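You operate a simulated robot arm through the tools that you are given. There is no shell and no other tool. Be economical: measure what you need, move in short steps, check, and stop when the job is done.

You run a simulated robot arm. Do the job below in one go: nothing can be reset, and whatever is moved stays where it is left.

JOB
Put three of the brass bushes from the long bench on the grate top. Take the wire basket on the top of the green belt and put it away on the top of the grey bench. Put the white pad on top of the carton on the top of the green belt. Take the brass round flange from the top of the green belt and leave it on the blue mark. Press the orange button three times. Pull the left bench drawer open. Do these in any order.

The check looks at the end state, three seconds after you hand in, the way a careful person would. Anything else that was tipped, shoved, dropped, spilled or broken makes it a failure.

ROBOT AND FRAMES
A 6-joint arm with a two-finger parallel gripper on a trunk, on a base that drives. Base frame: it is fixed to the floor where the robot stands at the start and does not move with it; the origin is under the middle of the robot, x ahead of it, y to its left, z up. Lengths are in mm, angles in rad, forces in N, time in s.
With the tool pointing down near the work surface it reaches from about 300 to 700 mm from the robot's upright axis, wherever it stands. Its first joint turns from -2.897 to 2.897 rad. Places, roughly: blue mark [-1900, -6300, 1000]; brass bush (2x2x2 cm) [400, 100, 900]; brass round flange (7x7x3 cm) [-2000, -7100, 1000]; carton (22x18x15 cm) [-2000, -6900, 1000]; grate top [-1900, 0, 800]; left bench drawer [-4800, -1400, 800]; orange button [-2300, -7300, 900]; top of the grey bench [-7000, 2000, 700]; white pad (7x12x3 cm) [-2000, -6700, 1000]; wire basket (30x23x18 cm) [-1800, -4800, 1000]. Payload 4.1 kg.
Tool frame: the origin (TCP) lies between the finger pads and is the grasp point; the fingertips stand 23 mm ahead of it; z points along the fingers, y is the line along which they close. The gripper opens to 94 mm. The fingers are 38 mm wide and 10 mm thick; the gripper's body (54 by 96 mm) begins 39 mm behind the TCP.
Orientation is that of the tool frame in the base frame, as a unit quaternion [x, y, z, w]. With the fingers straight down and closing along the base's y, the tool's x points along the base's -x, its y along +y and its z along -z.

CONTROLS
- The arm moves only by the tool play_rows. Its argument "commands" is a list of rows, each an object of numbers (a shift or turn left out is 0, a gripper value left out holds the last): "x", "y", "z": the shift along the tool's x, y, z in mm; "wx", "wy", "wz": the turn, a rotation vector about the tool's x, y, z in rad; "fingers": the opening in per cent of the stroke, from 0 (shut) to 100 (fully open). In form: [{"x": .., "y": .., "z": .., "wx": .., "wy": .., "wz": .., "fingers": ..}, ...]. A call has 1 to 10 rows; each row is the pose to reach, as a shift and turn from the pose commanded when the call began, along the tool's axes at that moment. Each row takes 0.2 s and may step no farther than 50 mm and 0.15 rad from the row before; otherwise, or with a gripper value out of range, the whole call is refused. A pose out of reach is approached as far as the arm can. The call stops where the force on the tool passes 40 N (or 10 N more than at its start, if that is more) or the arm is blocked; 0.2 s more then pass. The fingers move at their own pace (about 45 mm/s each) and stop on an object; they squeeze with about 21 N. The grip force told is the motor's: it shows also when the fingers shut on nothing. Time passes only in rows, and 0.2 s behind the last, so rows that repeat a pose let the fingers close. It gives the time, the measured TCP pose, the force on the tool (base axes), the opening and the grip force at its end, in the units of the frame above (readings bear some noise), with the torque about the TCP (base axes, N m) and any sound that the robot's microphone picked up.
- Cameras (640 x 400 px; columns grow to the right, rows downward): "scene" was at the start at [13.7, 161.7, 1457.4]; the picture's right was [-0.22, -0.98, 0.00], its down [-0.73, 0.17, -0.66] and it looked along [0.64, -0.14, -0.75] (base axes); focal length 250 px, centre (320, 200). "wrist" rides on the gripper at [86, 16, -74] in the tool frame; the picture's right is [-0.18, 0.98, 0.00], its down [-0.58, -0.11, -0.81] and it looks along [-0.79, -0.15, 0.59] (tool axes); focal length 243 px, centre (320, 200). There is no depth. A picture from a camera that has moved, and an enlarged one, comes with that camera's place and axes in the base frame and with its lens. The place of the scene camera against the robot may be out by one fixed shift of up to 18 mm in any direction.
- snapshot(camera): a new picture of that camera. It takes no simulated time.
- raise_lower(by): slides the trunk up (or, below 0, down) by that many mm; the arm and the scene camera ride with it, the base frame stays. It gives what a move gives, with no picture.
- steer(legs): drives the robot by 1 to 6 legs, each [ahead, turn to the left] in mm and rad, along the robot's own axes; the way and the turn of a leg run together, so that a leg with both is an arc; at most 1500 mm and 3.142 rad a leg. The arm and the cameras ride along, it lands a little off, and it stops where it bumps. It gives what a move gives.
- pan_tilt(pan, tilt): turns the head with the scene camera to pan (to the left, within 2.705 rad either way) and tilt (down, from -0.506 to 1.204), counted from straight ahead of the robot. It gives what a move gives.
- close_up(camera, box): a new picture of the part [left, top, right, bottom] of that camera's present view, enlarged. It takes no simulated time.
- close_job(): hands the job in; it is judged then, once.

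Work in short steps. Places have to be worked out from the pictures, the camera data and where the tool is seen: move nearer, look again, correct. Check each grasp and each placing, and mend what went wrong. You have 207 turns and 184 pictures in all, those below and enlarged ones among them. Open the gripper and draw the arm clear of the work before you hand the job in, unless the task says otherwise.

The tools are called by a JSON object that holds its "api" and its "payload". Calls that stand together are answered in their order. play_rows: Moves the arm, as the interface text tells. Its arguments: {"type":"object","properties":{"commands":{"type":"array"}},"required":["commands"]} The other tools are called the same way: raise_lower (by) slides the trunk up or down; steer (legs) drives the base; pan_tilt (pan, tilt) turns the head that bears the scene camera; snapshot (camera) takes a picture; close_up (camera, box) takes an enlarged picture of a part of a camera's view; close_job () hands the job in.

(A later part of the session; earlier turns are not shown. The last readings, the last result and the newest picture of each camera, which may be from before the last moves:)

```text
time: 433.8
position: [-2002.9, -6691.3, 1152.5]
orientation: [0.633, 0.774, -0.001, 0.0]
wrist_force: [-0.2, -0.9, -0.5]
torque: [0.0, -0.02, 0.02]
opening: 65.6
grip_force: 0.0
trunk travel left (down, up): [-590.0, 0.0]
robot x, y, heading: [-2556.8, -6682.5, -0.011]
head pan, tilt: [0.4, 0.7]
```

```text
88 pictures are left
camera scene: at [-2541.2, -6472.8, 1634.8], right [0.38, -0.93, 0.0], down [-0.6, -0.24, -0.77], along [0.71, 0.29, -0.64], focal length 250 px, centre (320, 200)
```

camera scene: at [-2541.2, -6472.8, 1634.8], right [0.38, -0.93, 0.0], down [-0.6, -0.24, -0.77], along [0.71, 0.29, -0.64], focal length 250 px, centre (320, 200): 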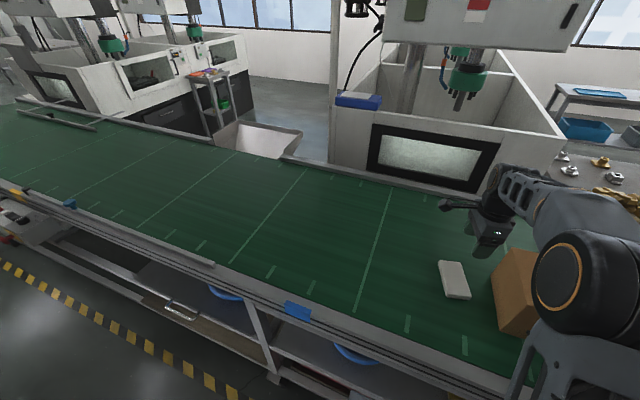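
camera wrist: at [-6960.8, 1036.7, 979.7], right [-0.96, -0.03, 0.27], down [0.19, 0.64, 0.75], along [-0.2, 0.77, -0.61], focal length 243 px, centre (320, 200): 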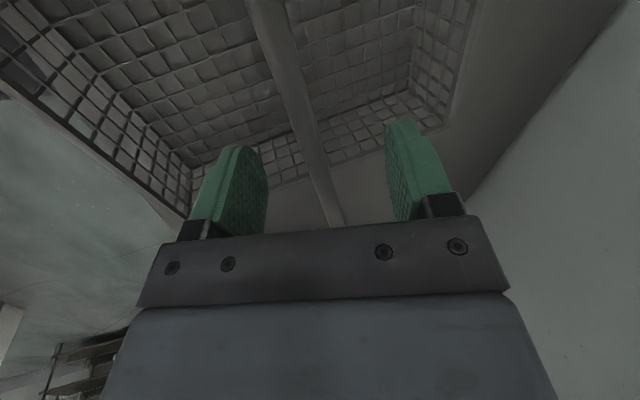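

{"api": "close_up", "payload": {"camera": "scene", "box": [230, 240, 390, 340]}}

{"api": "close_up", "payload": {"camera": "scene", "box": [140, 150, 460, 350]}}

```text
4.00 times, centred on (310, 290) of scene
camera zoom: at [-2541.2, -6472.8, 1634.8], right [0.38, -0.93, 0.0], down [-0.6, -0.24, -0.77], along [0.71, 0.29, -0.64], focal length 1002 px, centre (360, -160)
```

zoom: 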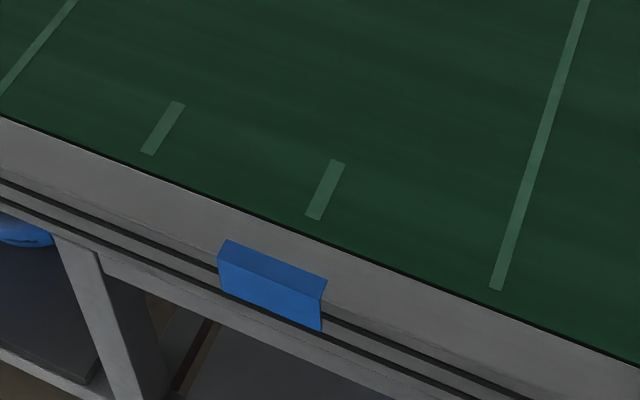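

```text
2.00 times, centred on (300, 250) of scene
camera zoom: at [-2541.2, -6472.8, 1634.8], right [0.38, -0.93, 0.0], down [-0.6, -0.24, -0.77], along [0.71, 0.29, -0.64], focal length 501 px, centre (360, 100)
```

zoom: 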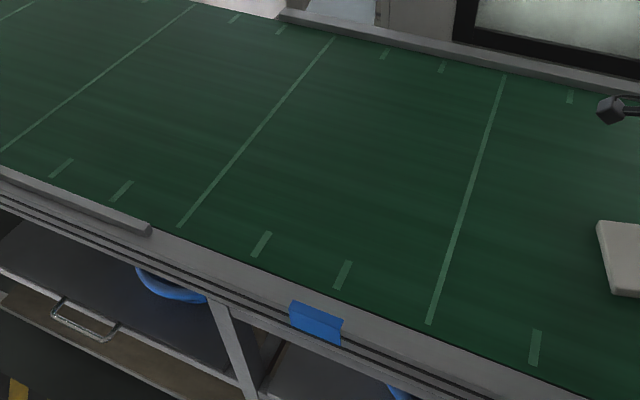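

The blue tag on the rail marks the belt spot at y ≈ -6300 (like the yellow tag where the basket stood); the stated spot is mid-belt [-1900,-6300]. Now the pad: I look with the wrist camera.

{"api": "play_rows", "payload": {"commands": [{"wz": -0.14}, {"wz": -0.28}, {"wz": -0.42}, {"wz": -0.56}, {"wz": -0.7}, {"wz": -0.84}, {"wz": -0.98}, {"wz": -1.12}, {"wz": -1.26}, {"wz": -1.37, "fingers": 100}]}}

{"api": "snapshot", "payload": {"camera": "wrist"}}

```text
time: 436.0
position: [-2002.2, -6690.6, 1152.2]
orientation: [0.001, 1.0, -0.001, 0.0]
wrist_force: [0.3, -0.6, -0.2]
torque: [-0.04, -0.01, 0.01]
opening: 93.8
grip_force: 0.1
trunk travel left (down, up): [-590.0, 0.0]
robot x, y, heading: [-2556.0, -6681.3, -0.006]
head pan, tilt: [0.4, 0.7]
```

```text
85 pictures are left
camera wrist: at [-2090.5, -6675.1, 1226.4], right [0.18, 0.98, 0.0], down [0.58, -0.11, 0.81], along [0.79, -0.15, -0.59], focal length 243 px, centre (320, 200)
```

wrist: 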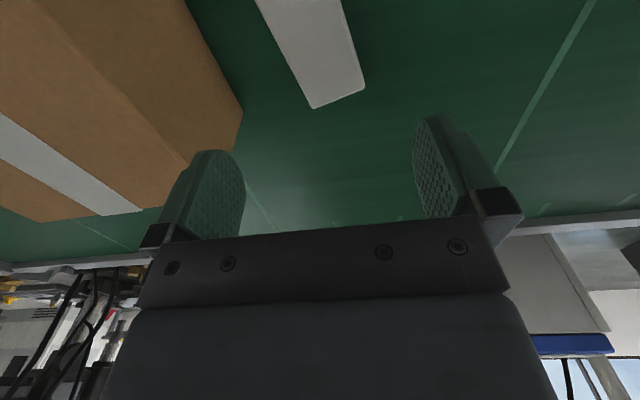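

The pad centre is about [-1996,-6694], its long axis turned ~0.2 rad. I align and descend to z ≈ 1010, then check.

{"api": "play_rows", "payload": {"commands": [{"x": -3, "y": -2, "z": 35, "wz": -0.1}, {"x": -6, "y": -3.4, "z": 70, "wz": -0.2}, {"x": -6, "y": -3.4, "z": 105, "wz": -0.2}, {"x": -6, "y": -3.4, "z": 130, "wz": -0.2}, {"x": -6, "y": -3.4, "z": 130, "wz": -0.2}]}}

{"api": "snapshot", "payload": {"camera": "wrist"}}

```text
time: 437.2
position: [-1997.7, -6696.9, 1021.5]
orientation: [-0.099, 0.995, -0.001, -0.001]
wrist_force: [-0.4, 0.1, 0.5]
torque: [0.01, 0.0, -0.04]
opening: 93.9
grip_force: 0.0
trunk travel left (down, up): [-590.0, 0.0]
robot x, y, heading: [-2560.5, -6683.6, -0.014]
head pan, tilt: [0.4, 0.7]
```

```text
84 pictures are left
camera wrist: at [-2085.8, -6696.5, 1095.4], right [-0.01, 1.0, 0.0], down [0.59, 0.01, 0.81], along [0.81, 0.01, -0.59], focal length 243 px, centre (320, 200)
```

wrist: 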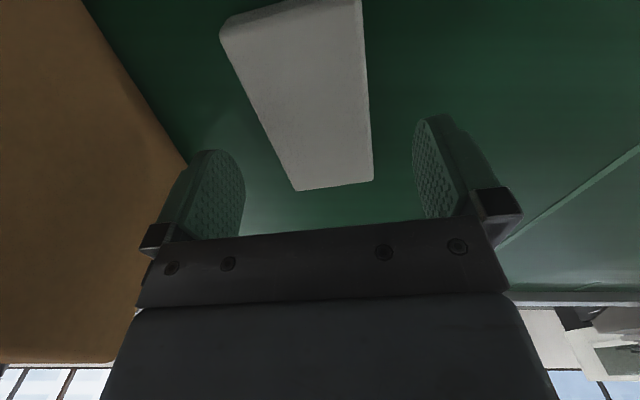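

Centre [-1993,-6696]; aligned. I descend to z ≈ 969 and close.

{"api": "play_rows", "payload": {"commands": [{"x": -4, "z": 25, "wz": -0.03}, {"x": -4, "z": 42, "wz": -0.03}, {"x": -4, "z": 49, "wz": -0.03}, {"x": -4, "z": 52, "wz": -0.03}, {"x": -4, "z": 52, "wz": -0.03}]}}

```text
time: 438.4
position: [-1993.2, -6694.8, 972.5]
orientation: [-0.113, 0.994, 0.0, 0.003]
wrist_force: [0.2, 1.6, 25.2]
torque: [1.29, 0.74, -0.06]
opening: 94.0
grip_force: 0.1
trunk travel left (down, up): [-590.0, 0.0]
robot x, y, heading: [-2562.3, -6685.8, -0.011]
head pan, tilt: [0.4, 0.7]
```

Fingertips touch the belt at TCP ≈ 972 (belt ≈ 950). I raise 2.5 mm and close.

{"api": "play_rows", "payload": {"commands": [{"z": -3}, {"z": -3, "fingers": 0}, {"z": -3}, {"z": -3}, {"z": -3}, {"z": -3}]}}

{"api": "snapshot", "payload": {"camera": "wrist"}}

```text
time: 439.8
position: [-1992.9, -6696.3, 973.2]
orientation: [-0.113, 0.994, -0.001, 0.0]
wrist_force: [-1.1, 0.2, 1.0]
torque: [0.02, 0.06, 0.03]
opening: 65.0
grip_force: 21.1
trunk travel left (down, up): [-590.0, 0.0]
robot x, y, heading: [-2557.3, -6684.4, -0.012]
head pan, tilt: [0.4, 0.7]
```

```text
83 pictures are left
camera wrist: at [-2081.9, -6699.4, 1047.3], right [-0.04, 1.0, 0.0], down [0.59, 0.03, 0.81], along [0.81, 0.03, -0.59], focal length 243 px, centre (320, 200)
```

wrist: 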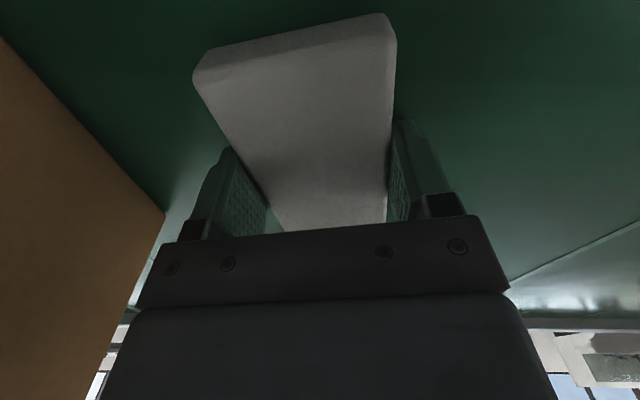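

Gripped (65 mm). I lift the pad above carton height.

{"api": "play_rows", "payload": {"commands": [{"z": -10}, {"z": -30}, {"z": -55}, {"z": -80}, {"z": -105}, {"z": -130}, {"z": -155}, {"z": -180}, {"z": -195}]}}

{"api": "pan_tilt", "payload": {"pan": -0.3, "tilt": 0.7}}

{"api": "snapshot", "payload": {"camera": "scene"}}

{"api": "snapshot", "payload": {"camera": "wrist"}}

```text
time: 441.8
position: [-1992.0, -6694.3, 1166.3]
orientation: [-0.113, 0.994, -0.001, 0.001]
wrist_force: [-1.1, 0.3, -0.7]
torque: [-0.04, -0.03, -0.01]
opening: 64.8
grip_force: 20.6
trunk travel left (down, up): [-590.0, 0.0]
robot x, y, heading: [-2558.1, -6685.7, -0.01]
head pan, tilt: [0.4, 0.7]
```

```text
time: 442.9
position: [-1992.7, -6695.1, 1168.3]
orientation: [-0.113, 0.994, -0.001, 0.0]
wrist_force: [0.5, 0.2, -0.1]
torque: [0.0, -0.01, -0.02]
opening: 64.9
grip_force: 20.5
trunk travel left (down, up): [-590.0, 0.0]
robot x, y, heading: [-2558.4, -6683.5, -0.012]
head pan, tilt: [-0.3, 0.7]
```

```text
82 pictures are left
camera scene: at [-2538.8, -6530.9, 1634.8], right [-0.3, -0.95, 0.0], down [-0.61, 0.2, -0.76], along [0.73, -0.23, -0.64], focal length 250 px, centre (320, 200)
```

scene: 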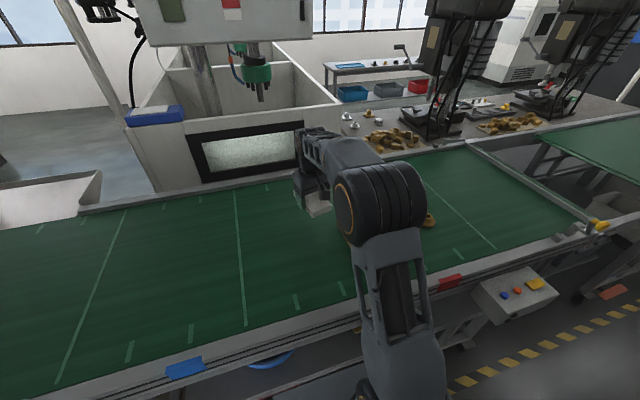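

```text
81 pictures are left
camera wrist: at [-2080.7, -6698.1, 1241.6], right [-0.04, 1.0, 0.0], down [0.59, 0.03, 0.81], along [0.81, 0.03, -0.59], focal length 243 px, centre (320, 200)
```

wrist: 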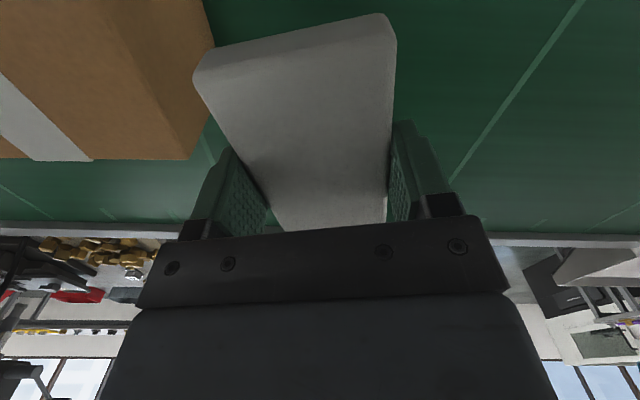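

The carton's +y face is at y ≈ -6800 and far edge x ≈ -1942, so its centre is about [-2032,-6910]. I carry the pad above it, squaring it up, and look.

{"api": "play_rows", "payload": {"commands": [{"x": 14, "y": -33, "z": -15, "wz": 0.04}, {"x": 29, "y": -67, "z": -15, "wz": 0.08}, {"x": 43, "y": -100, "z": -15, "wz": 0.12}, {"x": 58, "y": -134, "z": -15, "wz": 0.16}, {"x": 72, "y": -167, "z": -15, "wz": 0.2}, {"x": 86, "y": -200, "z": -15, "wz": 0.228}, {"x": 86, "y": -200, "z": -15, "wz": 0.228}]}}

{"api": "snapshot", "payload": {"camera": "wrist"}}

{"api": "snapshot", "payload": {"camera": "scene"}}

```text
time: 444.4
position: [-2034.5, -6908.1, 1182.7]
orientation: [-0.001, 1.0, -0.002, 0.0]
wrist_force: [-0.6, -0.9, 0.3]
torque: [-0.01, -0.01, -0.01]
opening: 65.0
grip_force: 20.9
trunk travel left (down, up): [-590.0, 0.0]
robot x, y, heading: [-2562.6, -6683.4, -0.015]
head pan, tilt: [-0.3, 0.7]
```

```text
80 pictures are left
camera wrist: at [-2121.2, -6891.5, 1257.3], right [0.18, 0.98, 0.0], down [0.58, -0.11, 0.81], along [0.79, -0.15, -0.59], focal length 243 px, centre (320, 200)
```

wrist: 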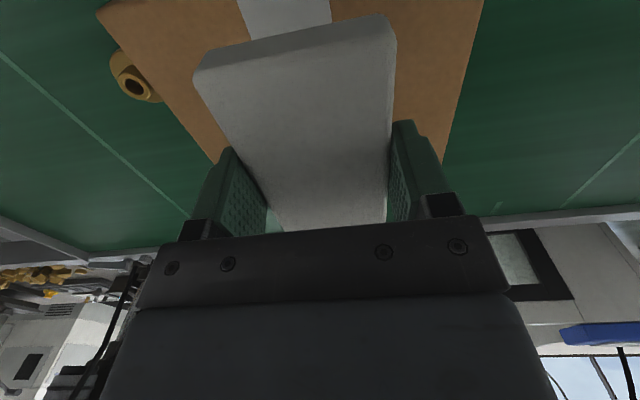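

```text
79 pictures are left
camera scene: at [-2538.9, -6530.9, 1634.8], right [-0.3, -0.95, 0.0], down [-0.61, 0.2, -0.76], along [0.73, -0.23, -0.64], focal length 250 px, centre (320, 200)
```

scene: 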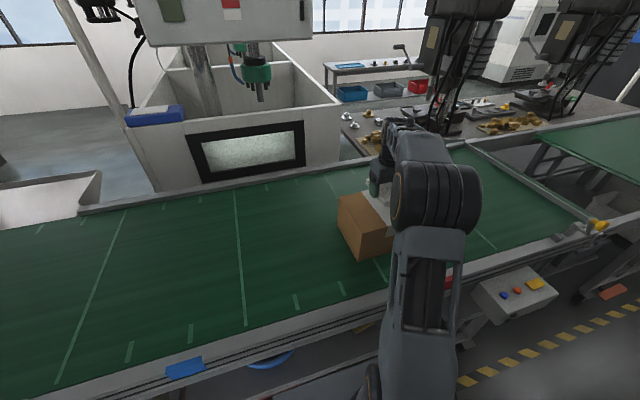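

The pad is centred over the carton. I lower to near contact.

{"api": "play_rows", "payload": {"commands": [{"x": -6, "z": 25}, {"x": -6, "z": 42}, {"x": -6, "z": 50}, {"x": -6, "z": 53}, {"x": -6, "z": 55}, {"x": -6, "z": 57}]}}

```text
time: 445.9
position: [-2025.5, -6909.4, 1127.5]
orientation: [0.0, 1.0, 0.0, 0.0]
wrist_force: [0.8, 0.5, -0.9]
torque: [0.03, 0.03, 0.0]
opening: 65.0
grip_force: 21.5
trunk travel left (down, up): [-590.0, 0.0]
robot x, y, heading: [-2559.1, -6686.1, -0.016]
head pan, tilt: [-0.3, 0.7]
```

{"api": "play_rows", "payload": {"commands": [{"z": 1.5}, {"z": 3}, {"z": 4}, {"z": 5}, {"z": 6}]}}

```text
time: 447.1
position: [-2025.8, -6908.5, 1120.9]
orientation: [0.0, 1.0, 0.0, 0.0]
wrist_force: [0.5, -0.7, -0.1]
torque: [0.03, 0.01, 0.0]
opening: 64.8
grip_force: 21.3
trunk travel left (down, up): [-590.0, 0.0]
robot x, y, heading: [-2558.1, -6685.4, -0.012]
head pan, tilt: [-0.3, 0.7]
```

No contact yet; a little further.

{"api": "play_rows", "payload": {"commands": [{"z": 1.5}, {"z": 3}, {"z": 4.5}, {"z": 6}]}}

{"api": "close_up", "payload": {"camera": "scene", "box": [320, 150, 480, 270]}}

```text
time: 448.1
position: [-2026.1, -6909.0, 1114.9]
orientation: [0.001, 1.0, -0.001, 0.0]
wrist_force: [0.7, -1.1, -0.4]
torque: [0.03, 0.0, -0.01]
opening: 64.8
grip_force: 20.9
trunk travel left (down, up): [-590.0, 0.0]
robot x, y, heading: [-2558.6, -6683.2, -0.008]
head pan, tilt: [-0.3, 0.7]
```

```text
3.33 times, centred on (400, 210) of scene
camera zoom: at [-2538.8, -6531.1, 1634.8], right [-0.3, -0.95, 0.0], down [-0.61, 0.2, -0.76], along [0.73, -0.23, -0.64], focal length 835 px, centre (53, 167)
```

zoom: 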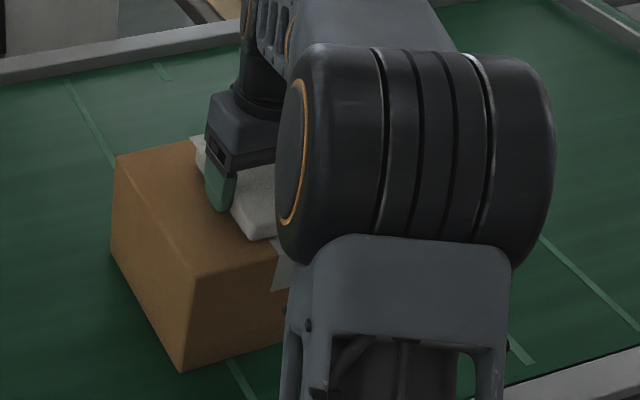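

Very near the top. I continue in small steps.

{"api": "play_rows", "payload": {"commands": [{"z": 1.5}, {"z": 3}, {"z": 4.5}, {"z": 5.5}]}}

```text
time: 449.1
position: [-2026.0, -6909.6, 1113.6]
orientation: [0.0, 1.0, -0.002, 0.003]
wrist_force: [2.9, -2.9, 32.6]
torque: [0.94, 0.82, 0.16]
opening: 65.0
grip_force: 21.1
trunk travel left (down, up): [-590.0, 0.0]
robot x, y, heading: [-2557.6, -6684.5, -0.01]
head pan, tilt: [-0.3, 0.7]
```

Contact at TCP ≈ 1114. I unload 3 mm and open gently.

{"api": "play_rows", "payload": {"commands": [{"z": -1.5}, {"z": -3}, {"z": -3, "fingers": 75}, {"z": -3, "fingers": 85}, {"z": -3, "fingers": 95}, {"z": -3, "fingers": 95}]}}

{"api": "snapshot", "payload": {"camera": "wrist"}}

```text
time: 450.4
position: [-2028.3, -6908.4, 1112.0]
orientation: [0.0, 1.0, -0.001, 0.0]
wrist_force: [-3.0, -5.8, 17.0]
torque: [0.64, 0.04, 0.04]
opening: 86.6
grip_force: 0.0
trunk travel left (down, up): [-590.0, 0.0]
robot x, y, heading: [-2562.4, -6684.9, -0.009]
head pan, tilt: [-0.3, 0.7]
```

```text
77 pictures are left
camera wrist: at [-2114.4, -6892.3, 1187.1], right [0.18, 0.98, 0.0], down [0.58, -0.11, 0.81], along [0.79, -0.15, -0.59], focal length 243 px, centre (320, 200)
```

wrist: 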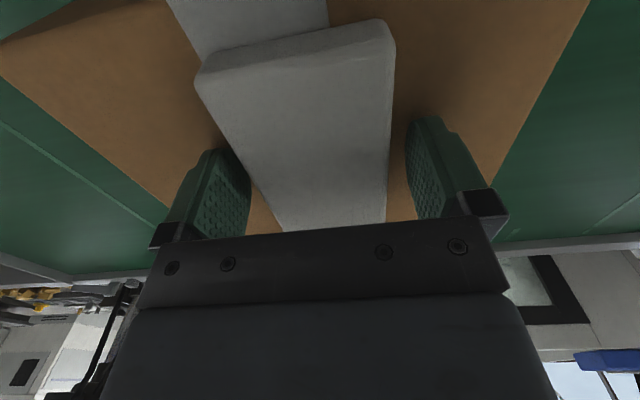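

The pad lies on the carton. I lift straight up.

{"api": "play_rows", "payload": {"commands": [{"z": -8}, {"z": -25}, {"z": -55}, {"z": -90}, {"z": -120}]}}

{"api": "snapshot", "payload": {"camera": "wrist"}}

```text
time: 451.6
position: [-2024.5, -6910.2, 1233.6]
orientation: [0.0, 1.0, -0.001, 0.0]
wrist_force: [0.5, 0.8, 0.1]
torque: [-0.02, 0.0, 0.02]
opening: 89.2
grip_force: 0.1
trunk travel left (down, up): [-590.0, 0.0]
robot x, y, heading: [-2556.9, -6681.8, -0.013]
head pan, tilt: [-0.3, 0.7]
```

```text
76 pictures are left
camera wrist: at [-2112.6, -6893.3, 1307.2], right [0.18, 0.98, 0.0], down [0.58, -0.11, 0.81], along [0.79, -0.15, -0.59], focal length 243 px, centre (320, 200)
```

wrist: 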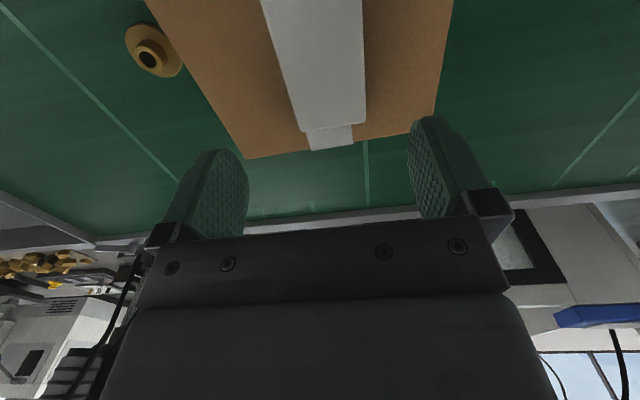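

The pad rests well on the carton. The flange is near [-2012,-7135]. I back off, sidestep 380 mm to -y, and look at the button panel and flange.

{"api": "steer", "payload": {"legs": [[-170, 0], [0, -1.56], [400, 0], [0, 1.57]]}}

{"api": "pan_tilt", "payload": {"pan": -0.2, "tilt": 0.8}}

{"api": "snapshot", "payload": {"camera": "scene"}}

```text
time: 462.8
position: [-2189.7, -7301.1, 1232.3]
orientation: [-0.003, 1.0, 0.0, 0.0]
wrist_force: [0.1, 0.6, 0.2]
torque: [0.01, 0.02, 0.02]
opening: 89.6
grip_force: 0.1
trunk travel left (down, up): [-590.0, 0.0]
robot x, y, heading: [-2722.7, -7083.1, -0.003]
head pan, tilt: [-0.3, 0.7]
```

```text
time: 463.4
position: [-2190.0, -7301.1, 1233.0]
orientation: [-0.003, 1.0, -0.001, 0.0]
wrist_force: [0.6, 0.3, -0.4]
torque: [-0.03, 0.01, 0.01]
opening: 89.6
grip_force: 0.1
trunk travel left (down, up): [-590.0, 0.0]
robot x, y, heading: [-2723.1, -7077.6, -0.003]
head pan, tilt: [-0.201, 0.799]
```

```text
75 pictures are left
camera scene: at [-2707.6, -6917.0, 1626.6], right [-0.2, -0.98, 0.0], down [-0.7, 0.14, -0.7], along [0.68, -0.14, -0.72], focal length 250 px, centre (320, 200)
```

scene: 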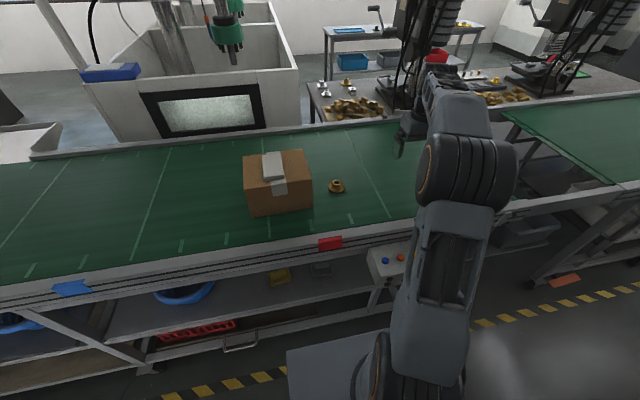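

{"api": "close_up", "payload": {"camera": "scene", "box": [350, 230, 430, 280]}}

{"api": "snapshot", "payload": {"camera": "wrist"}}

```text
8.00 times, centred on (390, 255) of scene
camera zoom: at [-2707.6, -6917.0, 1626.6], right [-0.2, -0.98, 0.0], down [-0.7, 0.14, -0.7], along [0.68, -0.14, -0.72], focal length 2004 px, centre (-240, -240)
```

zoom: 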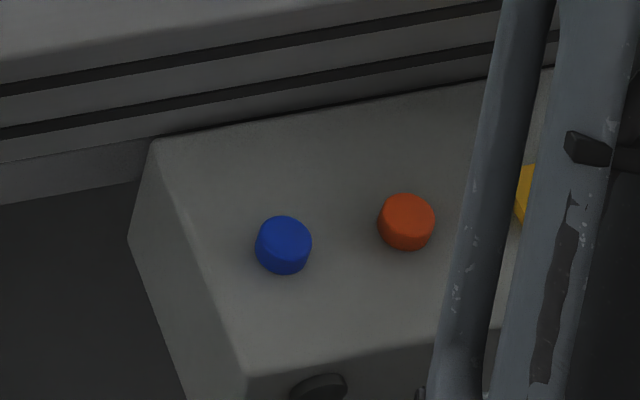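

```text
73 pictures are left
camera wrist: at [-2276.4, -7285.0, 1306.8], right [0.18, 0.98, 0.0], down [0.58, -0.1, 0.81], along [0.79, -0.14, -0.59], focal length 243 px, centre (320, 200)
```

wrist: 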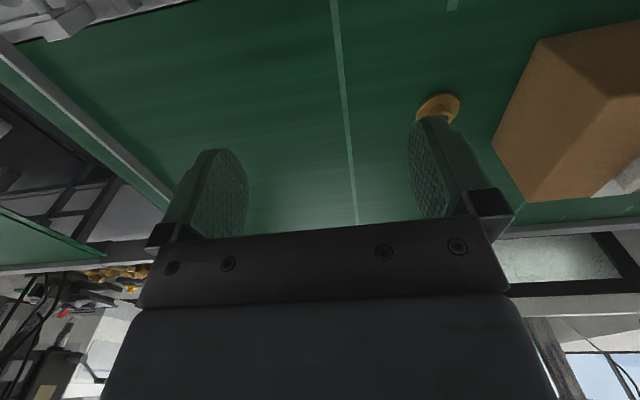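

The orange button is at about [-2304,-7305], top ≈ z 864. I move above it with closed fingers, then lower the trunk.

{"api": "play_rows", "payload": {"commands": [{"x": 38, "y": -2, "fingers": 0}, {"x": 76, "y": -3}, {"x": 114, "y": -4}, {"x": 114, "y": -4}, {"x": 114, "y": -4}, {"x": 114, "y": -4}]}}

{"api": "raise_lower", "payload": {"by": -220}}

{"api": "snapshot", "payload": {"camera": "wrist"}}

{"api": "snapshot", "payload": {"camera": "scene"}}

```text
time: 464.8
position: [-2301.3, -7306.8, 1233.0]
orientation: [-0.004, 1.0, -0.001, 0.0]
wrist_force: [0.1, 0.2, -0.2]
torque: [-0.01, -0.01, 0.0]
opening: 0.0
grip_force: 20.8
trunk travel left (down, up): [-590.0, 0.0]
robot x, y, heading: [-2726.2, -7081.7, 0.001]
head pan, tilt: [-0.201, 0.799]
```

```text
time: 467.2
position: [-2301.4, -7307.4, 1012.1]
orientation: [-0.003, 1.0, -0.001, 0.0]
wrist_force: [-0.6, -0.2, -0.4]
torque: [0.01, 0.01, 0.01]
opening: 0.1
grip_force: 20.6
trunk travel left (down, up): [-370.0, 220.0]
robot x, y, heading: [-2725.1, -7079.9, 0.003]
head pan, tilt: [-0.201, 0.799]
```

```text
72 pictures are left
camera wrist: at [-2389.3, -7290.9, 1086.3], right [0.18, 0.98, 0.0], down [0.58, -0.1, 0.81], along [0.79, -0.14, -0.59], focal length 243 px, centre (320, 200)
```

wrist: 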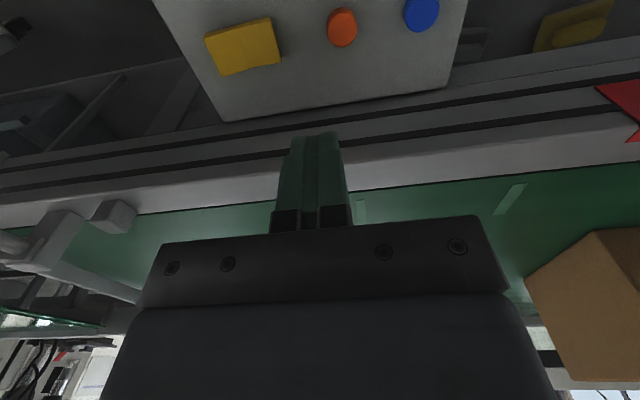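

```text
71 pictures are left
camera scene: at [-2707.6, -6917.0, 1406.6], right [-0.2, -0.98, 0.0], down [-0.7, 0.14, -0.7], along [0.68, -0.14, -0.72], focal length 250 px, centre (320, 200)
```

scene: 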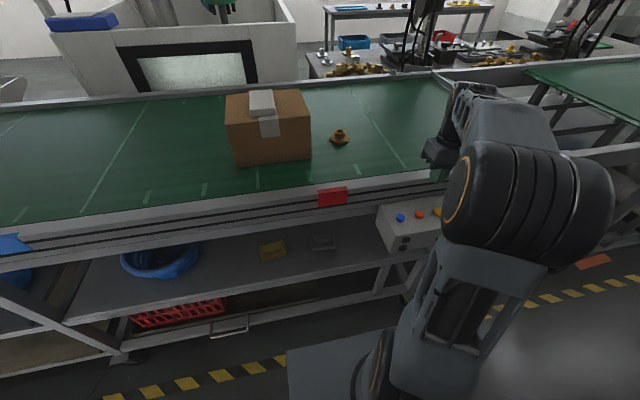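

The wrist view puts it nearer [-2315,-7290]. I shift and descend to z ≈ 955, then look again.

{"api": "play_rows", "payload": {"commands": [{"x": 7, "y": 8, "z": 20}, {"x": 14, "y": 17, "z": 40}, {"x": 14, "y": 17, "z": 55}, {"x": 14, "y": 17, "z": 55}]}}

{"api": "snapshot", "payload": {"camera": "wrist"}}

{"api": "close_up", "payload": {"camera": "scene", "box": [360, 150, 480, 270]}}

```text
time: 468.2
position: [-2316.5, -7290.0, 957.9]
orientation: [-0.003, 1.0, -0.001, 0.0]
wrist_force: [0.5, 0.6, 0.7]
torque: [0.03, -0.05, 0.0]
opening: 0.1
grip_force: 20.9
trunk travel left (down, up): [-370.0, 220.0]
robot x, y, heading: [-2726.2, -7078.2, -0.004]
head pan, tilt: [-0.201, 0.799]
```

```text
70 pictures are left
camera wrist: at [-2404.0, -7273.9, 1032.3], right [0.18, 0.98, 0.0], down [0.58, -0.1, 0.81], along [0.79, -0.14, -0.59], focal length 243 px, centre (320, 200)
```

wrist: 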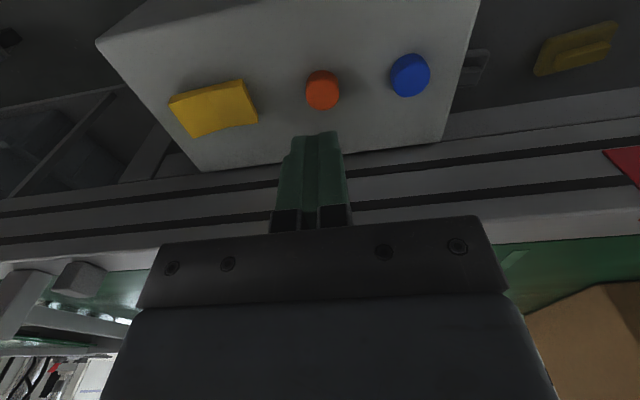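

```text
3.33 times, centred on (420, 210) of scene
camera zoom: at [-2707.5, -6917.1, 1406.6], right [-0.2, -0.98, 0.0], down [-0.7, 0.14, -0.7], along [0.68, -0.14, -0.72], focal length 835 px, centre (-13, 167)
```

zoom: 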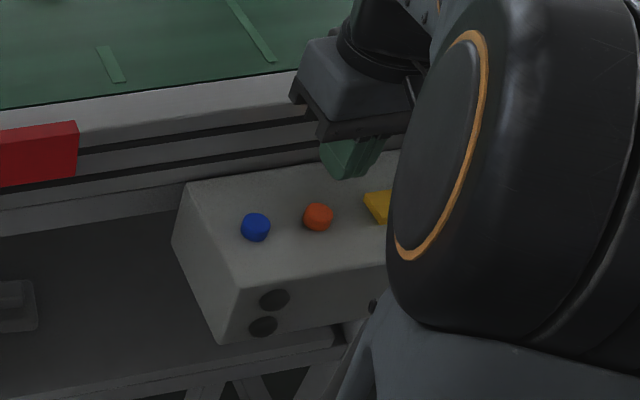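

Button top ≈ [-2320,-7289,887]. I shift 3 mm and approach, first press in small steps.

{"api": "play_rows", "payload": {"commands": [{"x": 3, "y": 1, "z": 20}, {"x": 3, "y": 1, "z": 36}, {"x": 3, "y": 1, "z": 42}, {"x": 3, "y": 1, "z": 45}, {"x": 3, "y": 1, "z": 48}, {"x": 3, "y": 1, "z": 50}, {"x": 3, "y": 1, "z": 52}, {"x": 3, "y": 1, "z": 54}, {"x": 3, "y": 1, "z": 56}]}}

{"api": "snapshot", "payload": {"camera": "wrist"}}

```text
time: 470.2
position: [-2321.2, -7288.2, 903.5]
orientation: [-0.004, 1.0, -0.002, 0.002]
wrist_force: [-0.5, -2.6, 20.2]
torque: [-0.05, -0.01, 0.05]
opening: 0.0
grip_force: 20.9
trunk travel left (down, up): [-370.0, 220.0]
robot x, y, heading: [-2724.4, -7080.8, -0.005]
head pan, tilt: [-0.201, 0.799]
heard: click
```

```text
68 pictures are left
camera wrist: at [-2407.1, -7273.2, 976.2], right [0.18, 0.98, 0.0], down [0.58, -0.1, 0.81], along [0.8, -0.15, -0.59], focal length 243 px, centre (320, 200)
```

wrist: 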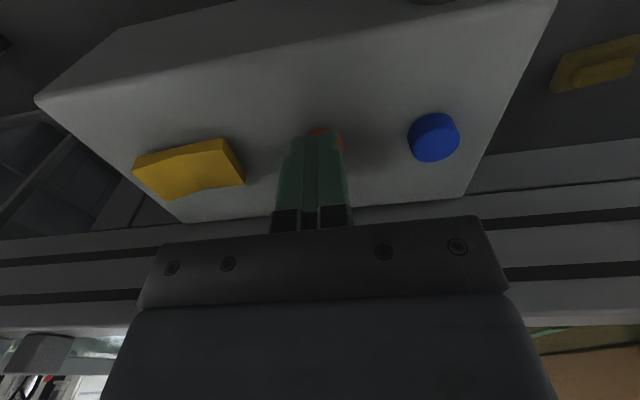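

A click: first press done. I raise 15 mm to release.

{"api": "play_rows", "payload": {"commands": [{"z": -5}, {"z": -10}, {"z": -15}, {"z": -15}, {"z": -15}]}}

{"api": "play_rows", "payload": {"commands": [{"z": 8}, {"z": 11}, {"z": 13}, {"z": 15}, {"z": 15}]}}

```text
time: 471.4
position: [-2319.5, -7288.5, 916.9]
orientation: [-0.003, 1.0, -0.001, 0.0]
wrist_force: [0.4, 0.9, -0.3]
torque: [-0.01, 0.01, -0.02]
opening: 0.1
grip_force: 21.2
trunk travel left (down, up): [-370.0, 220.0]
robot x, y, heading: [-2723.4, -7080.6, -0.001]
head pan, tilt: [-0.201, 0.799]
```

```text
time: 472.6
position: [-2318.7, -7289.8, 902.9]
orientation: [-0.003, 1.0, -0.001, 0.002]
wrist_force: [0.3, -0.6, 18.7]
torque: [-0.02, 0.0, 0.0]
opening: 0.2
grip_force: 21.4
trunk travel left (down, up): [-370.0, 220.0]
robot x, y, heading: [-2724.2, -7081.6, -0.001]
head pan, tilt: [-0.201, 0.799]
heard: click
```

Second click. Release and press the third time.

{"api": "play_rows", "payload": {"commands": [{"z": -5}, {"z": -10}, {"z": -15}, {"z": -15}, {"z": -15}]}}

{"api": "play_rows", "payload": {"commands": [{"z": 8}, {"z": 11}, {"z": 13}, {"z": 15}, {"z": 15}]}}

{"api": "play_rows", "payload": {"commands": [{"z": -8}, {"z": -25}, {"z": -60}, {"z": -100}, {"z": -110}]}}

```text
time: 473.8
position: [-2318.7, -7289.2, 915.7]
orientation: [-0.003, 1.0, -0.001, 0.0]
wrist_force: [-1.4, -0.7, -0.6]
torque: [0.0, 0.04, 0.0]
opening: 0.0
grip_force: 21.4
trunk travel left (down, up): [-370.0, 220.0]
robot x, y, heading: [-2725.4, -7082.3, -0.004]
head pan, tilt: [-0.201, 0.799]
```

```text
time: 475.0
position: [-2318.6, -7289.1, 904.1]
orientation: [-0.004, 1.0, -0.002, 0.002]
wrist_force: [5.1, 1.4, 19.2]
torque: [0.03, -0.1, -0.01]
opening: 0.1
grip_force: 20.8
trunk travel left (down, up): [-370.0, 220.0]
robot x, y, heading: [-2724.6, -7079.2, 0.002]
head pan, tilt: [-0.201, 0.799]
heard: click
```

```text
time: 476.2
position: [-2318.7, -7287.8, 1013.3]
orientation: [-0.003, 1.0, -0.001, 0.0]
wrist_force: [-0.6, -0.1, -0.3]
torque: [0.05, -0.04, 0.04]
opening: 0.2
grip_force: 20.9
trunk travel left (down, up): [-370.0, 220.0]
robot x, y, heading: [-2721.3, -7079.6, -0.004]
head pan, tilt: [-0.201, 0.799]
```

Three clicks in all. I raise the trunk and drive 120 mm closer for the flange, opening the fingers.

{"api": "raise_lower", "payload": {"by": 170}}

{"api": "steer", "payload": {"legs": [[120, 0]]}}

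{"api": "play_rows", "payload": {"commands": [{"x": -35, "y": 35, "fingers": 100}, {"x": -70, "y": 70}, {"x": -105, "y": 105}, {"x": -135, "y": 135}, {"x": -165, "y": 150}, {"x": -185, "y": 155}, {"x": -185, "y": 155, "z": 30}]}}

{"api": "snapshot", "payload": {"camera": "wrist"}}

```text
time: 478.1
position: [-2319.5, -7288.0, 1183.5]
orientation: [-0.004, 1.0, -0.001, 0.0]
wrist_force: [0.8, -0.3, -0.7]
torque: [0.03, 0.03, 0.03]
opening: 0.3
grip_force: 21.3
trunk travel left (down, up): [-540.0, 50.0]
robot x, y, heading: [-2723.7, -7082.4, -0.003]
head pan, tilt: [-0.201, 0.799]
```

```text
time: 479.3
position: [-2198.4, -7289.3, 1181.3]
orientation: [-0.003, 1.0, 0.0, 0.001]
wrist_force: [-0.1, -1.0, -0.5]
torque: [0.03, -0.01, -0.03]
opening: 0.0
grip_force: 21.1
trunk travel left (down, up): [-540.0, 50.0]
robot x, y, heading: [-2606.9, -7079.8, -0.007]
head pan, tilt: [-0.201, 0.799]
```

```text
time: 480.9
position: [-2013.4, -7132.0, 1150.9]
orientation: [-0.003, 1.0, -0.001, 0.0]
wrist_force: [-0.3, -0.2, -0.3]
torque: [-0.02, 0.01, 0.03]
opening: 94.2
grip_force: 0.1
trunk travel left (down, up): [-540.0, 50.0]
robot x, y, heading: [-2604.7, -7078.6, -0.008]
head pan, tilt: [-0.201, 0.799]
```

```text
67 pictures are left
camera wrist: at [-2101.4, -7116.5, 1225.4], right [0.18, 0.98, 0.0], down [0.58, -0.1, 0.81], along [0.79, -0.15, -0.59], focal length 243 px, centre (320, 200)
```

wrist: 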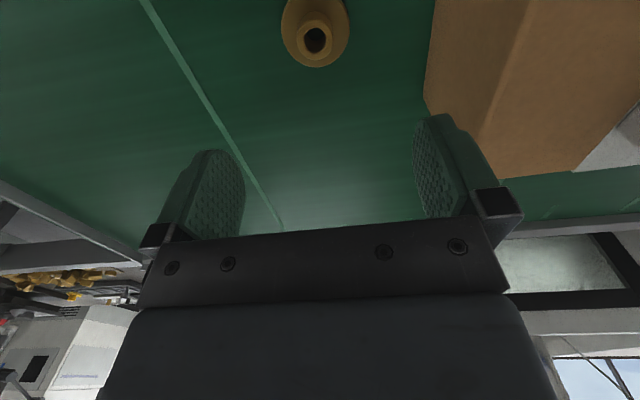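

The flange has a hub on a disc, centre ≈ [-2013,-7137]. I descend to z ≈ 1040 for a closer look; I'll grip it by the hub.

{"api": "play_rows", "payload": {"commands": [{"y": -4, "z": 35, "fingers": 75}, {"y": -4, "z": 70}, {"y": -4, "z": 105}, {"y": -4, "z": 112}, {"y": -4, "z": 112}]}}

{"api": "snapshot", "payload": {"camera": "wrist"}}

```text
time: 482.1
position: [-2013.2, -7137.8, 1038.6]
orientation: [-0.002, 1.0, -0.001, 0.0]
wrist_force: [-0.4, -1.0, -0.2]
torque: [-0.03, 0.04, 0.0]
opening: 70.6
grip_force: 0.0
trunk travel left (down, up): [-540.0, 50.0]
robot x, y, heading: [-2603.4, -7081.3, -0.011]
head pan, tilt: [-0.201, 0.799]
```

```text
66 pictures are left
camera wrist: at [-2101.5, -7121.5, 1113.0], right [0.18, 0.98, 0.0], down [0.58, -0.1, 0.81], along [0.79, -0.15, -0.59], focal length 243 px, centre (320, 200)
```

wrist: 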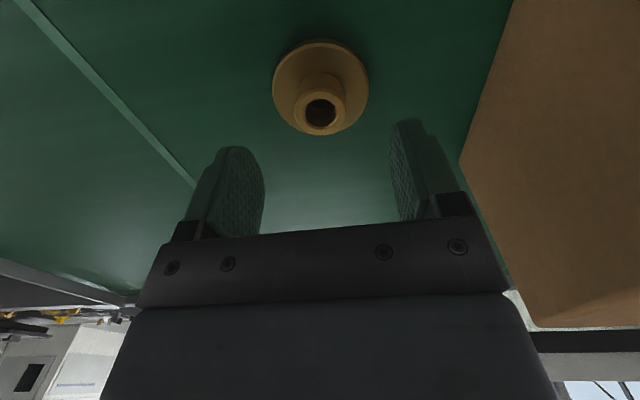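

Well centred. I lower so the tips stay just above the disc, and close on the hub.

{"api": "play_rows", "payload": {"commands": [{"z": 25, "fingers": 55}, {"z": 42}, {"z": 50}, {"z": 52}, {"z": 52, "fingers": 0}, {"z": 52}, {"z": 52}, {"z": 52}, {"z": 52}]}}

{"api": "snapshot", "payload": {"camera": "wrist"}}

```text
time: 484.1
position: [-2015.4, -7137.5, 988.0]
orientation: [-0.003, 1.0, -0.001, 0.0]
wrist_force: [0.6, -1.7, -0.1]
torque: [-0.07, -0.08, -0.05]
opening: 33.2
grip_force: 21.6
trunk travel left (down, up): [-540.0, 50.0]
robot x, y, heading: [-2602.8, -7080.0, -0.001]
head pan, tilt: [-0.201, 0.799]
```

```text
65 pictures are left
camera wrist: at [-2101.9, -7121.7, 1061.5], right [0.18, 0.98, 0.0], down [0.58, -0.1, 0.81], along [0.79, -0.15, -0.59], focal length 243 px, centre (320, 200)
```

wrist: 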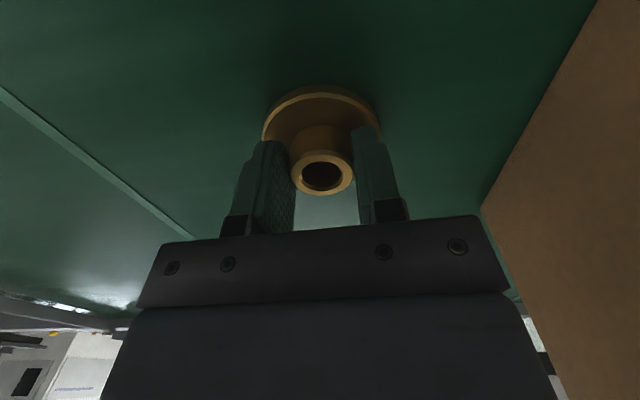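

Gripped on the hub (33 mm). I lift gently.

{"api": "play_rows", "payload": {"commands": [{"z": -5}, {"z": -15}, {"z": -30}, {"z": -50}, {"z": -75}, {"z": -100}, {"z": -125}, {"z": -150}, {"z": -175}, {"z": -190}]}}

{"api": "snapshot", "payload": {"camera": "wrist"}}

```text
time: 486.3
position: [-2013.8, -7136.7, 1180.0]
orientation: [-0.003, 1.0, -0.001, 0.0]
wrist_force: [-0.6, 0.1, -2.5]
torque: [-0.01, -0.01, 0.02]
opening: 33.0
grip_force: 21.2
trunk travel left (down, up): [-540.0, 50.0]
robot x, y, heading: [-2605.4, -7078.4, -0.01]
head pan, tilt: [-0.201, 0.799]
```

```text
64 pictures are left
camera wrist: at [-2100.7, -7121.0, 1253.6], right [0.18, 0.98, 0.0], down [0.58, -0.1, 0.81], along [0.79, -0.15, -0.59], focal length 243 px, centre (320, 200)
```

wrist: 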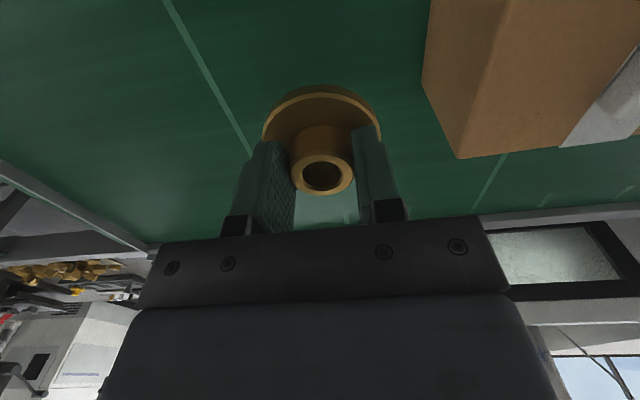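

Held. I raise the trunk, back off, sidestep to the blue-mark position (y ≈ -6300) and face the belt again.

{"api": "raise_lower", "payload": {"by": 50}}

{"api": "steer", "payload": {"legs": [[-170, 0], [0, 1.58], [830, 0], [0, -1.57]]}}

{"api": "pan_tilt", "payload": {"pan": -0.1, "tilt": 0.7}}

{"api": "snapshot", "payload": {"camera": "scene"}}

```text
time: 487.2
position: [-2013.2, -7137.6, 1229.1]
orientation: [-0.002, 1.0, 0.0, -0.001]
wrist_force: [0.5, 0.0, -4.0]
torque: [-0.04, 0.04, -0.03]
opening: 33.1
grip_force: 21.0
trunk travel left (down, up): [-590.0, 0.0]
robot x, y, heading: [-2604.2, -7079.3, -0.002]
head pan, tilt: [-0.201, 0.799]
```

```text
time: 500.4
position: [-2190.7, -6308.8, 1230.9]
orientation: [-0.006, 1.0, -0.001, 0.0]
wrist_force: [-0.2, -0.1, -3.4]
torque: [0.0, 0.03, -0.04]
opening: 33.0
grip_force: 21.8
trunk travel left (down, up): [-590.0, 0.0]
robot x, y, heading: [-2782.3, -6253.7, 0.006]
head pan, tilt: [-0.201, 0.799]
```

```text
time: 501.1
position: [-2190.3, -6307.9, 1228.6]
orientation: [-0.006, 1.0, -0.002, 0.0]
wrist_force: [1.3, -0.6, -4.0]
torque: [0.02, 0.0, 0.03]
opening: 33.1
grip_force: 20.6
trunk travel left (down, up): [-590.0, 0.0]
robot x, y, heading: [-2781.4, -6253.3, 0.004]
head pan, tilt: [-0.099, 0.7]
```

```text
63 pictures are left
camera scene: at [-2759.5, -6084.7, 1634.7], right [-0.1, -1.0, 0.0], down [-0.64, 0.06, -0.76], along [0.76, -0.07, -0.64], focal length 250 px, centre (320, 200)
```

scene: 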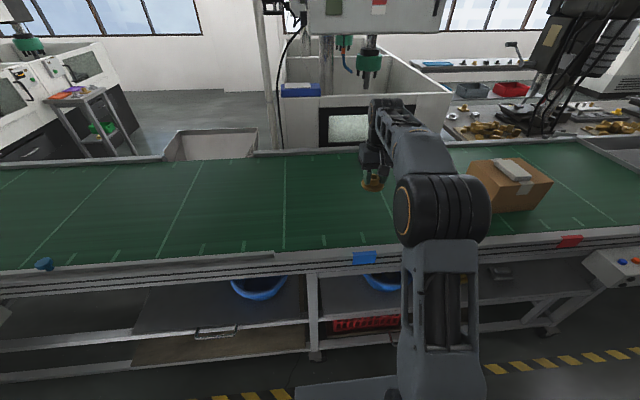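

The tag is at y ≈ -6302, in line with the TCP. I drive 220 mm forward, extend over mid-belt and lower.

{"api": "steer", "payload": {"legs": [[215, 0]]}}

{"api": "play_rows", "payload": {"commands": [{"x": -35, "y": 3}, {"x": -70, "y": 5, "z": 10}, {"x": -75, "y": 5, "z": 50}, {"x": -75, "y": 5, "z": 90}, {"x": -75, "y": 5, "z": 130}, {"x": -75, "y": 5, "z": 170}, {"x": -75, "y": 5, "z": 205}, {"x": -75, "y": 5, "z": 225}, {"x": -75, "y": 5, "z": 225}]}}

{"api": "snapshot", "payload": {"camera": "wrist"}}

{"api": "snapshot", "payload": {"camera": "scene"}}

```text
time: 502.7
position: [-1972.7, -6304.7, 1228.5]
orientation: [-0.01, 1.0, 0.0, -0.001]
wrist_force: [0.2, 0.4, -3.3]
torque: [0.04, 0.04, -0.01]
opening: 33.0
grip_force: 21.5
trunk travel left (down, up): [-590.0, 0.0]
robot x, y, heading: [-2567.8, -6254.8, 0.001]
head pan, tilt: [-0.099, 0.7]
```

```text
time: 504.7
position: [-1895.8, -6297.2, 1004.2]
orientation: [-0.009, 1.0, -0.001, -0.001]
wrist_force: [0.0, 0.0, -3.6]
torque: [-0.01, 0.0, -0.01]
opening: 33.2
grip_force: 21.1
trunk travel left (down, up): [-590.0, 0.0]
robot x, y, heading: [-2563.2, -6254.2, 0.004]
head pan, tilt: [-0.099, 0.7]
```

```text
62 pictures are left
camera wrist: at [-1984.2, -6282.8, 1078.1], right [0.17, 0.99, 0.0], down [0.58, -0.1, 0.81], along [0.79, -0.14, -0.59], focal length 243 px, centre (320, 200)
```

wrist: 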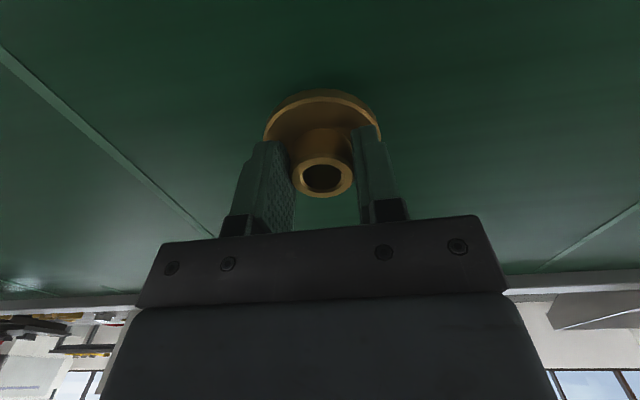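

```text
61 pictures are left
camera scene: at [-2542.7, -6083.4, 1634.8], right [-0.09, -1.0, 0.0], down [-0.64, 0.06, -0.76], along [0.76, -0.07, -0.64], focal length 250 px, centre (320, 200)
```

scene: 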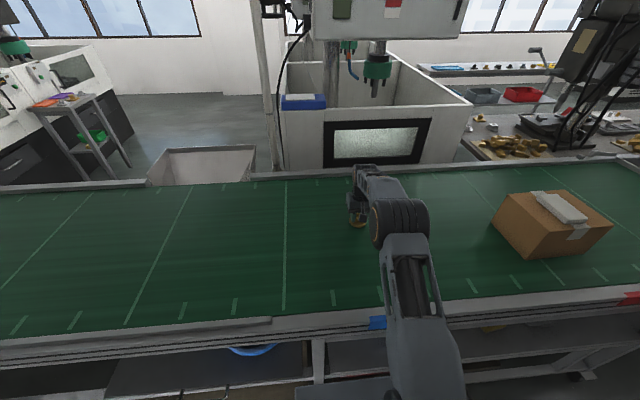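

In place at [-1896,-6297]. I lower to the belt.

{"api": "play_rows", "payload": {"commands": [{"z": 8}, {"z": 12}, {"z": 14}, {"z": 16}, {"z": 17.5}]}}

```text
time: 505.9
position: [-1897.7, -6297.6, 986.9]
orientation: [-0.008, 1.0, -0.001, 0.001]
wrist_force: [-0.5, 1.5, 5.7]
torque: [0.23, 0.25, -0.03]
opening: 33.1
grip_force: 20.2
trunk travel left (down, up): [-590.0, 0.0]
robot x, y, heading: [-2561.8, -6253.2, 0.01]
head pan, tilt: [-0.099, 0.7]
```

Light contact (weight off). I open and lift away.

{"api": "play_rows", "payload": {"commands": [{"fingers": 40}, {"fingers": 48}, {"fingers": 60}, {"fingers": 60}, {"z": -10, "fingers": 60}, {"z": -40}, {"z": -80}, {"z": -120}, {"z": -160}]}}

{"api": "snapshot", "payload": {"camera": "wrist"}}

{"api": "close_up", "payload": {"camera": "scene", "box": [260, 160, 640, 350]}}

```text
time: 507.9
position: [-1899.0, -6296.0, 1144.8]
orientation: [-0.009, 1.0, -0.001, 0.0]
wrist_force: [-0.2, -0.1, 0.4]
torque: [-0.04, 0.01, 0.0]
opening: 56.2
grip_force: 0.1
trunk travel left (down, up): [-590.0, 0.0]
robot x, y, heading: [-2563.8, -6254.3, 0.008]
head pan, tilt: [-0.099, 0.7]
```

```text
60 pictures are left
camera wrist: at [-1985.6, -6282.3, 1219.6], right [0.17, 0.99, 0.0], down [0.58, -0.1, 0.81], along [0.79, -0.14, -0.59], focal length 243 px, centre (320, 200)
```

wrist: 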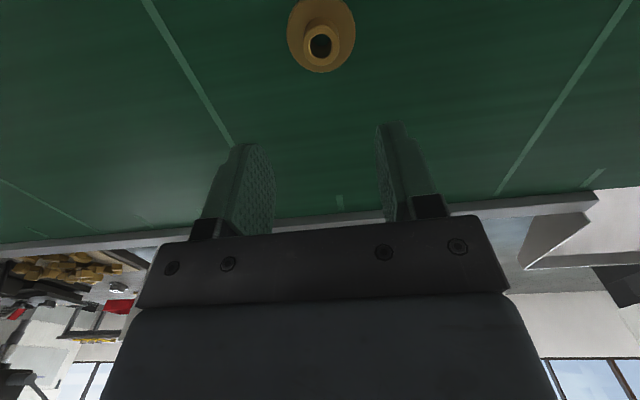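

```text
1.68 times, centred on (450, 255) of scene
camera zoom: at [-2543.3, -6083.3, 1634.7], right [-0.09, -1.0, 0.0], down [-0.64, 0.06, -0.77], along [0.76, -0.07, -0.64], focal length 422 px, centre (101, 107)
```

zoom: 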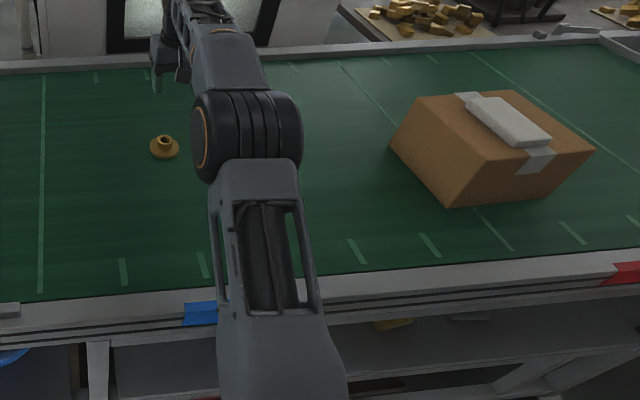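

All the listed jobs are done, but the fourth bush lies tipped on the long bench from my first slip; I'll go back and stand it up. First I pull the arm in and head back along the aisle.

{"api": "play_rows", "payload": {"commands": [{"x": 40, "z": -20}, {"x": 80, "z": -40}, {"x": 120, "z": -60}, {"x": 160, "z": -70}]}}

{"api": "steer", "payload": {"legs": [[-700, 0], [0, 1.56], [1400, 0], [1400, 0], [1400, 0]]}}

{"api": "pan_tilt", "payload": {"pan": 0.0, "tilt": 0.45}}

{"api": "snapshot", "payload": {"camera": "scene"}}

```text
time: 508.9
position: [-2061.1, -6299.8, 1216.9]
orientation: [-0.009, 1.0, -0.001, 0.0]
wrist_force: [-0.7, 0.7, 0.7]
torque: [0.03, 0.0, 0.02]
opening: 56.5
grip_force: 0.1
trunk travel left (down, up): [-590.0, 0.0]
robot x, y, heading: [-2564.5, -6252.4, 0.006]
head pan, tilt: [-0.099, 0.7]
```

```text
time: 536.3
position: [-2991.9, -1549.7, 1215.7]
orientation: [-0.687, 0.726, -0.001, 0.001]
wrist_force: [-0.3, 1.0, 0.9]
torque: [-0.04, 0.0, 0.01]
opening: 56.4
grip_force: 0.1
trunk travel left (down, up): [-590.0, 0.0]
robot x, y, heading: [-3077.0, -2050.6, 1.502]
head pan, tilt: [-0.099, 0.7]
```

```text
time: 537.1
position: [-2991.0, -1548.8, 1216.1]
orientation: [-0.687, 0.727, 0.0, 0.0]
wrist_force: [-0.9, -0.4, -0.4]
torque: [-0.02, -0.05, -0.02]
opening: 56.4
grip_force: 0.0
trunk travel left (down, up): [-590.0, 0.0]
robot x, y, heading: [-3079.6, -2045.0, 1.505]
head pan, tilt: [0.0, 0.45]
```

```text
58 pictures are left
camera scene: at [-3241.3, -1994.4, 1656.9], right [1.0, -0.07, 0.0], down [-0.03, -0.43, -0.9], along [0.06, 0.9, -0.44], focal length 250 px, centre (320, 200)
```

scene: 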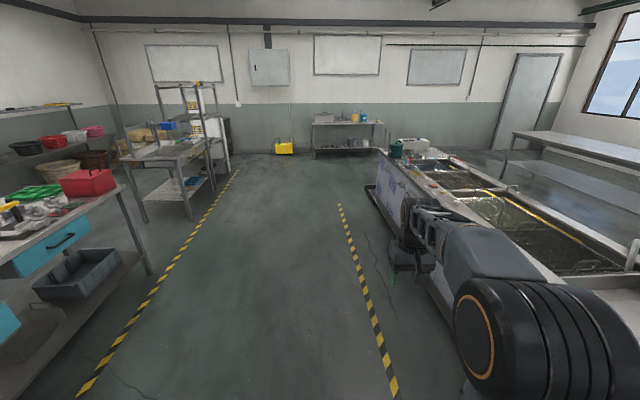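

I correct the heading slightly left and drive on to y ≈ 2400, then turn east.

{"api": "steer", "payload": {"legs": [[0, 0.08], [1480, 0], [1480, 0], [1480, 0], [0, -1.58]]}}

{"api": "snapshot", "payload": {"camera": "scene"}}

```text
time: 562.8
position: [-2635.6, 2381.6, 1216.9]
orientation: [-0.004, 1.0, -0.001, 0.0]
wrist_force: [0.4, 0.7, 0.0]
torque: [-0.01, 0.01, -0.01]
opening: 56.4
grip_force: 0.1
trunk travel left (down, up): [-590.0, 0.0]
robot x, y, heading: [-3139.3, 2430.1, -0.004]
head pan, tilt: [0.0, 0.45]
```

```text
57 pictures are left
camera scene: at [-3111.5, 2609.7, 1657.0], right [0.0, -1.0, 0.0], down [-0.44, 0.0, -0.9], along [0.9, 0.0, -0.44], focal length 250 px, centre (320, 200)
```

scene: 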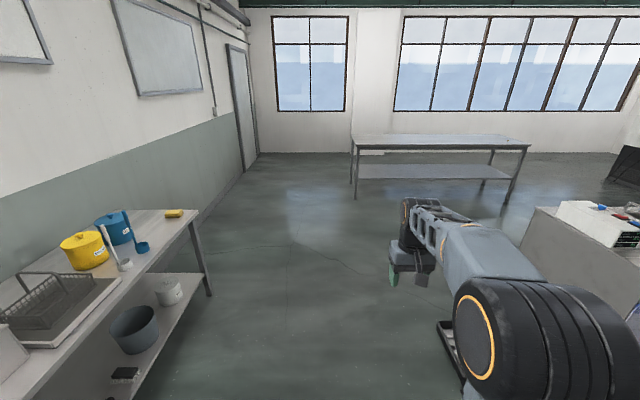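

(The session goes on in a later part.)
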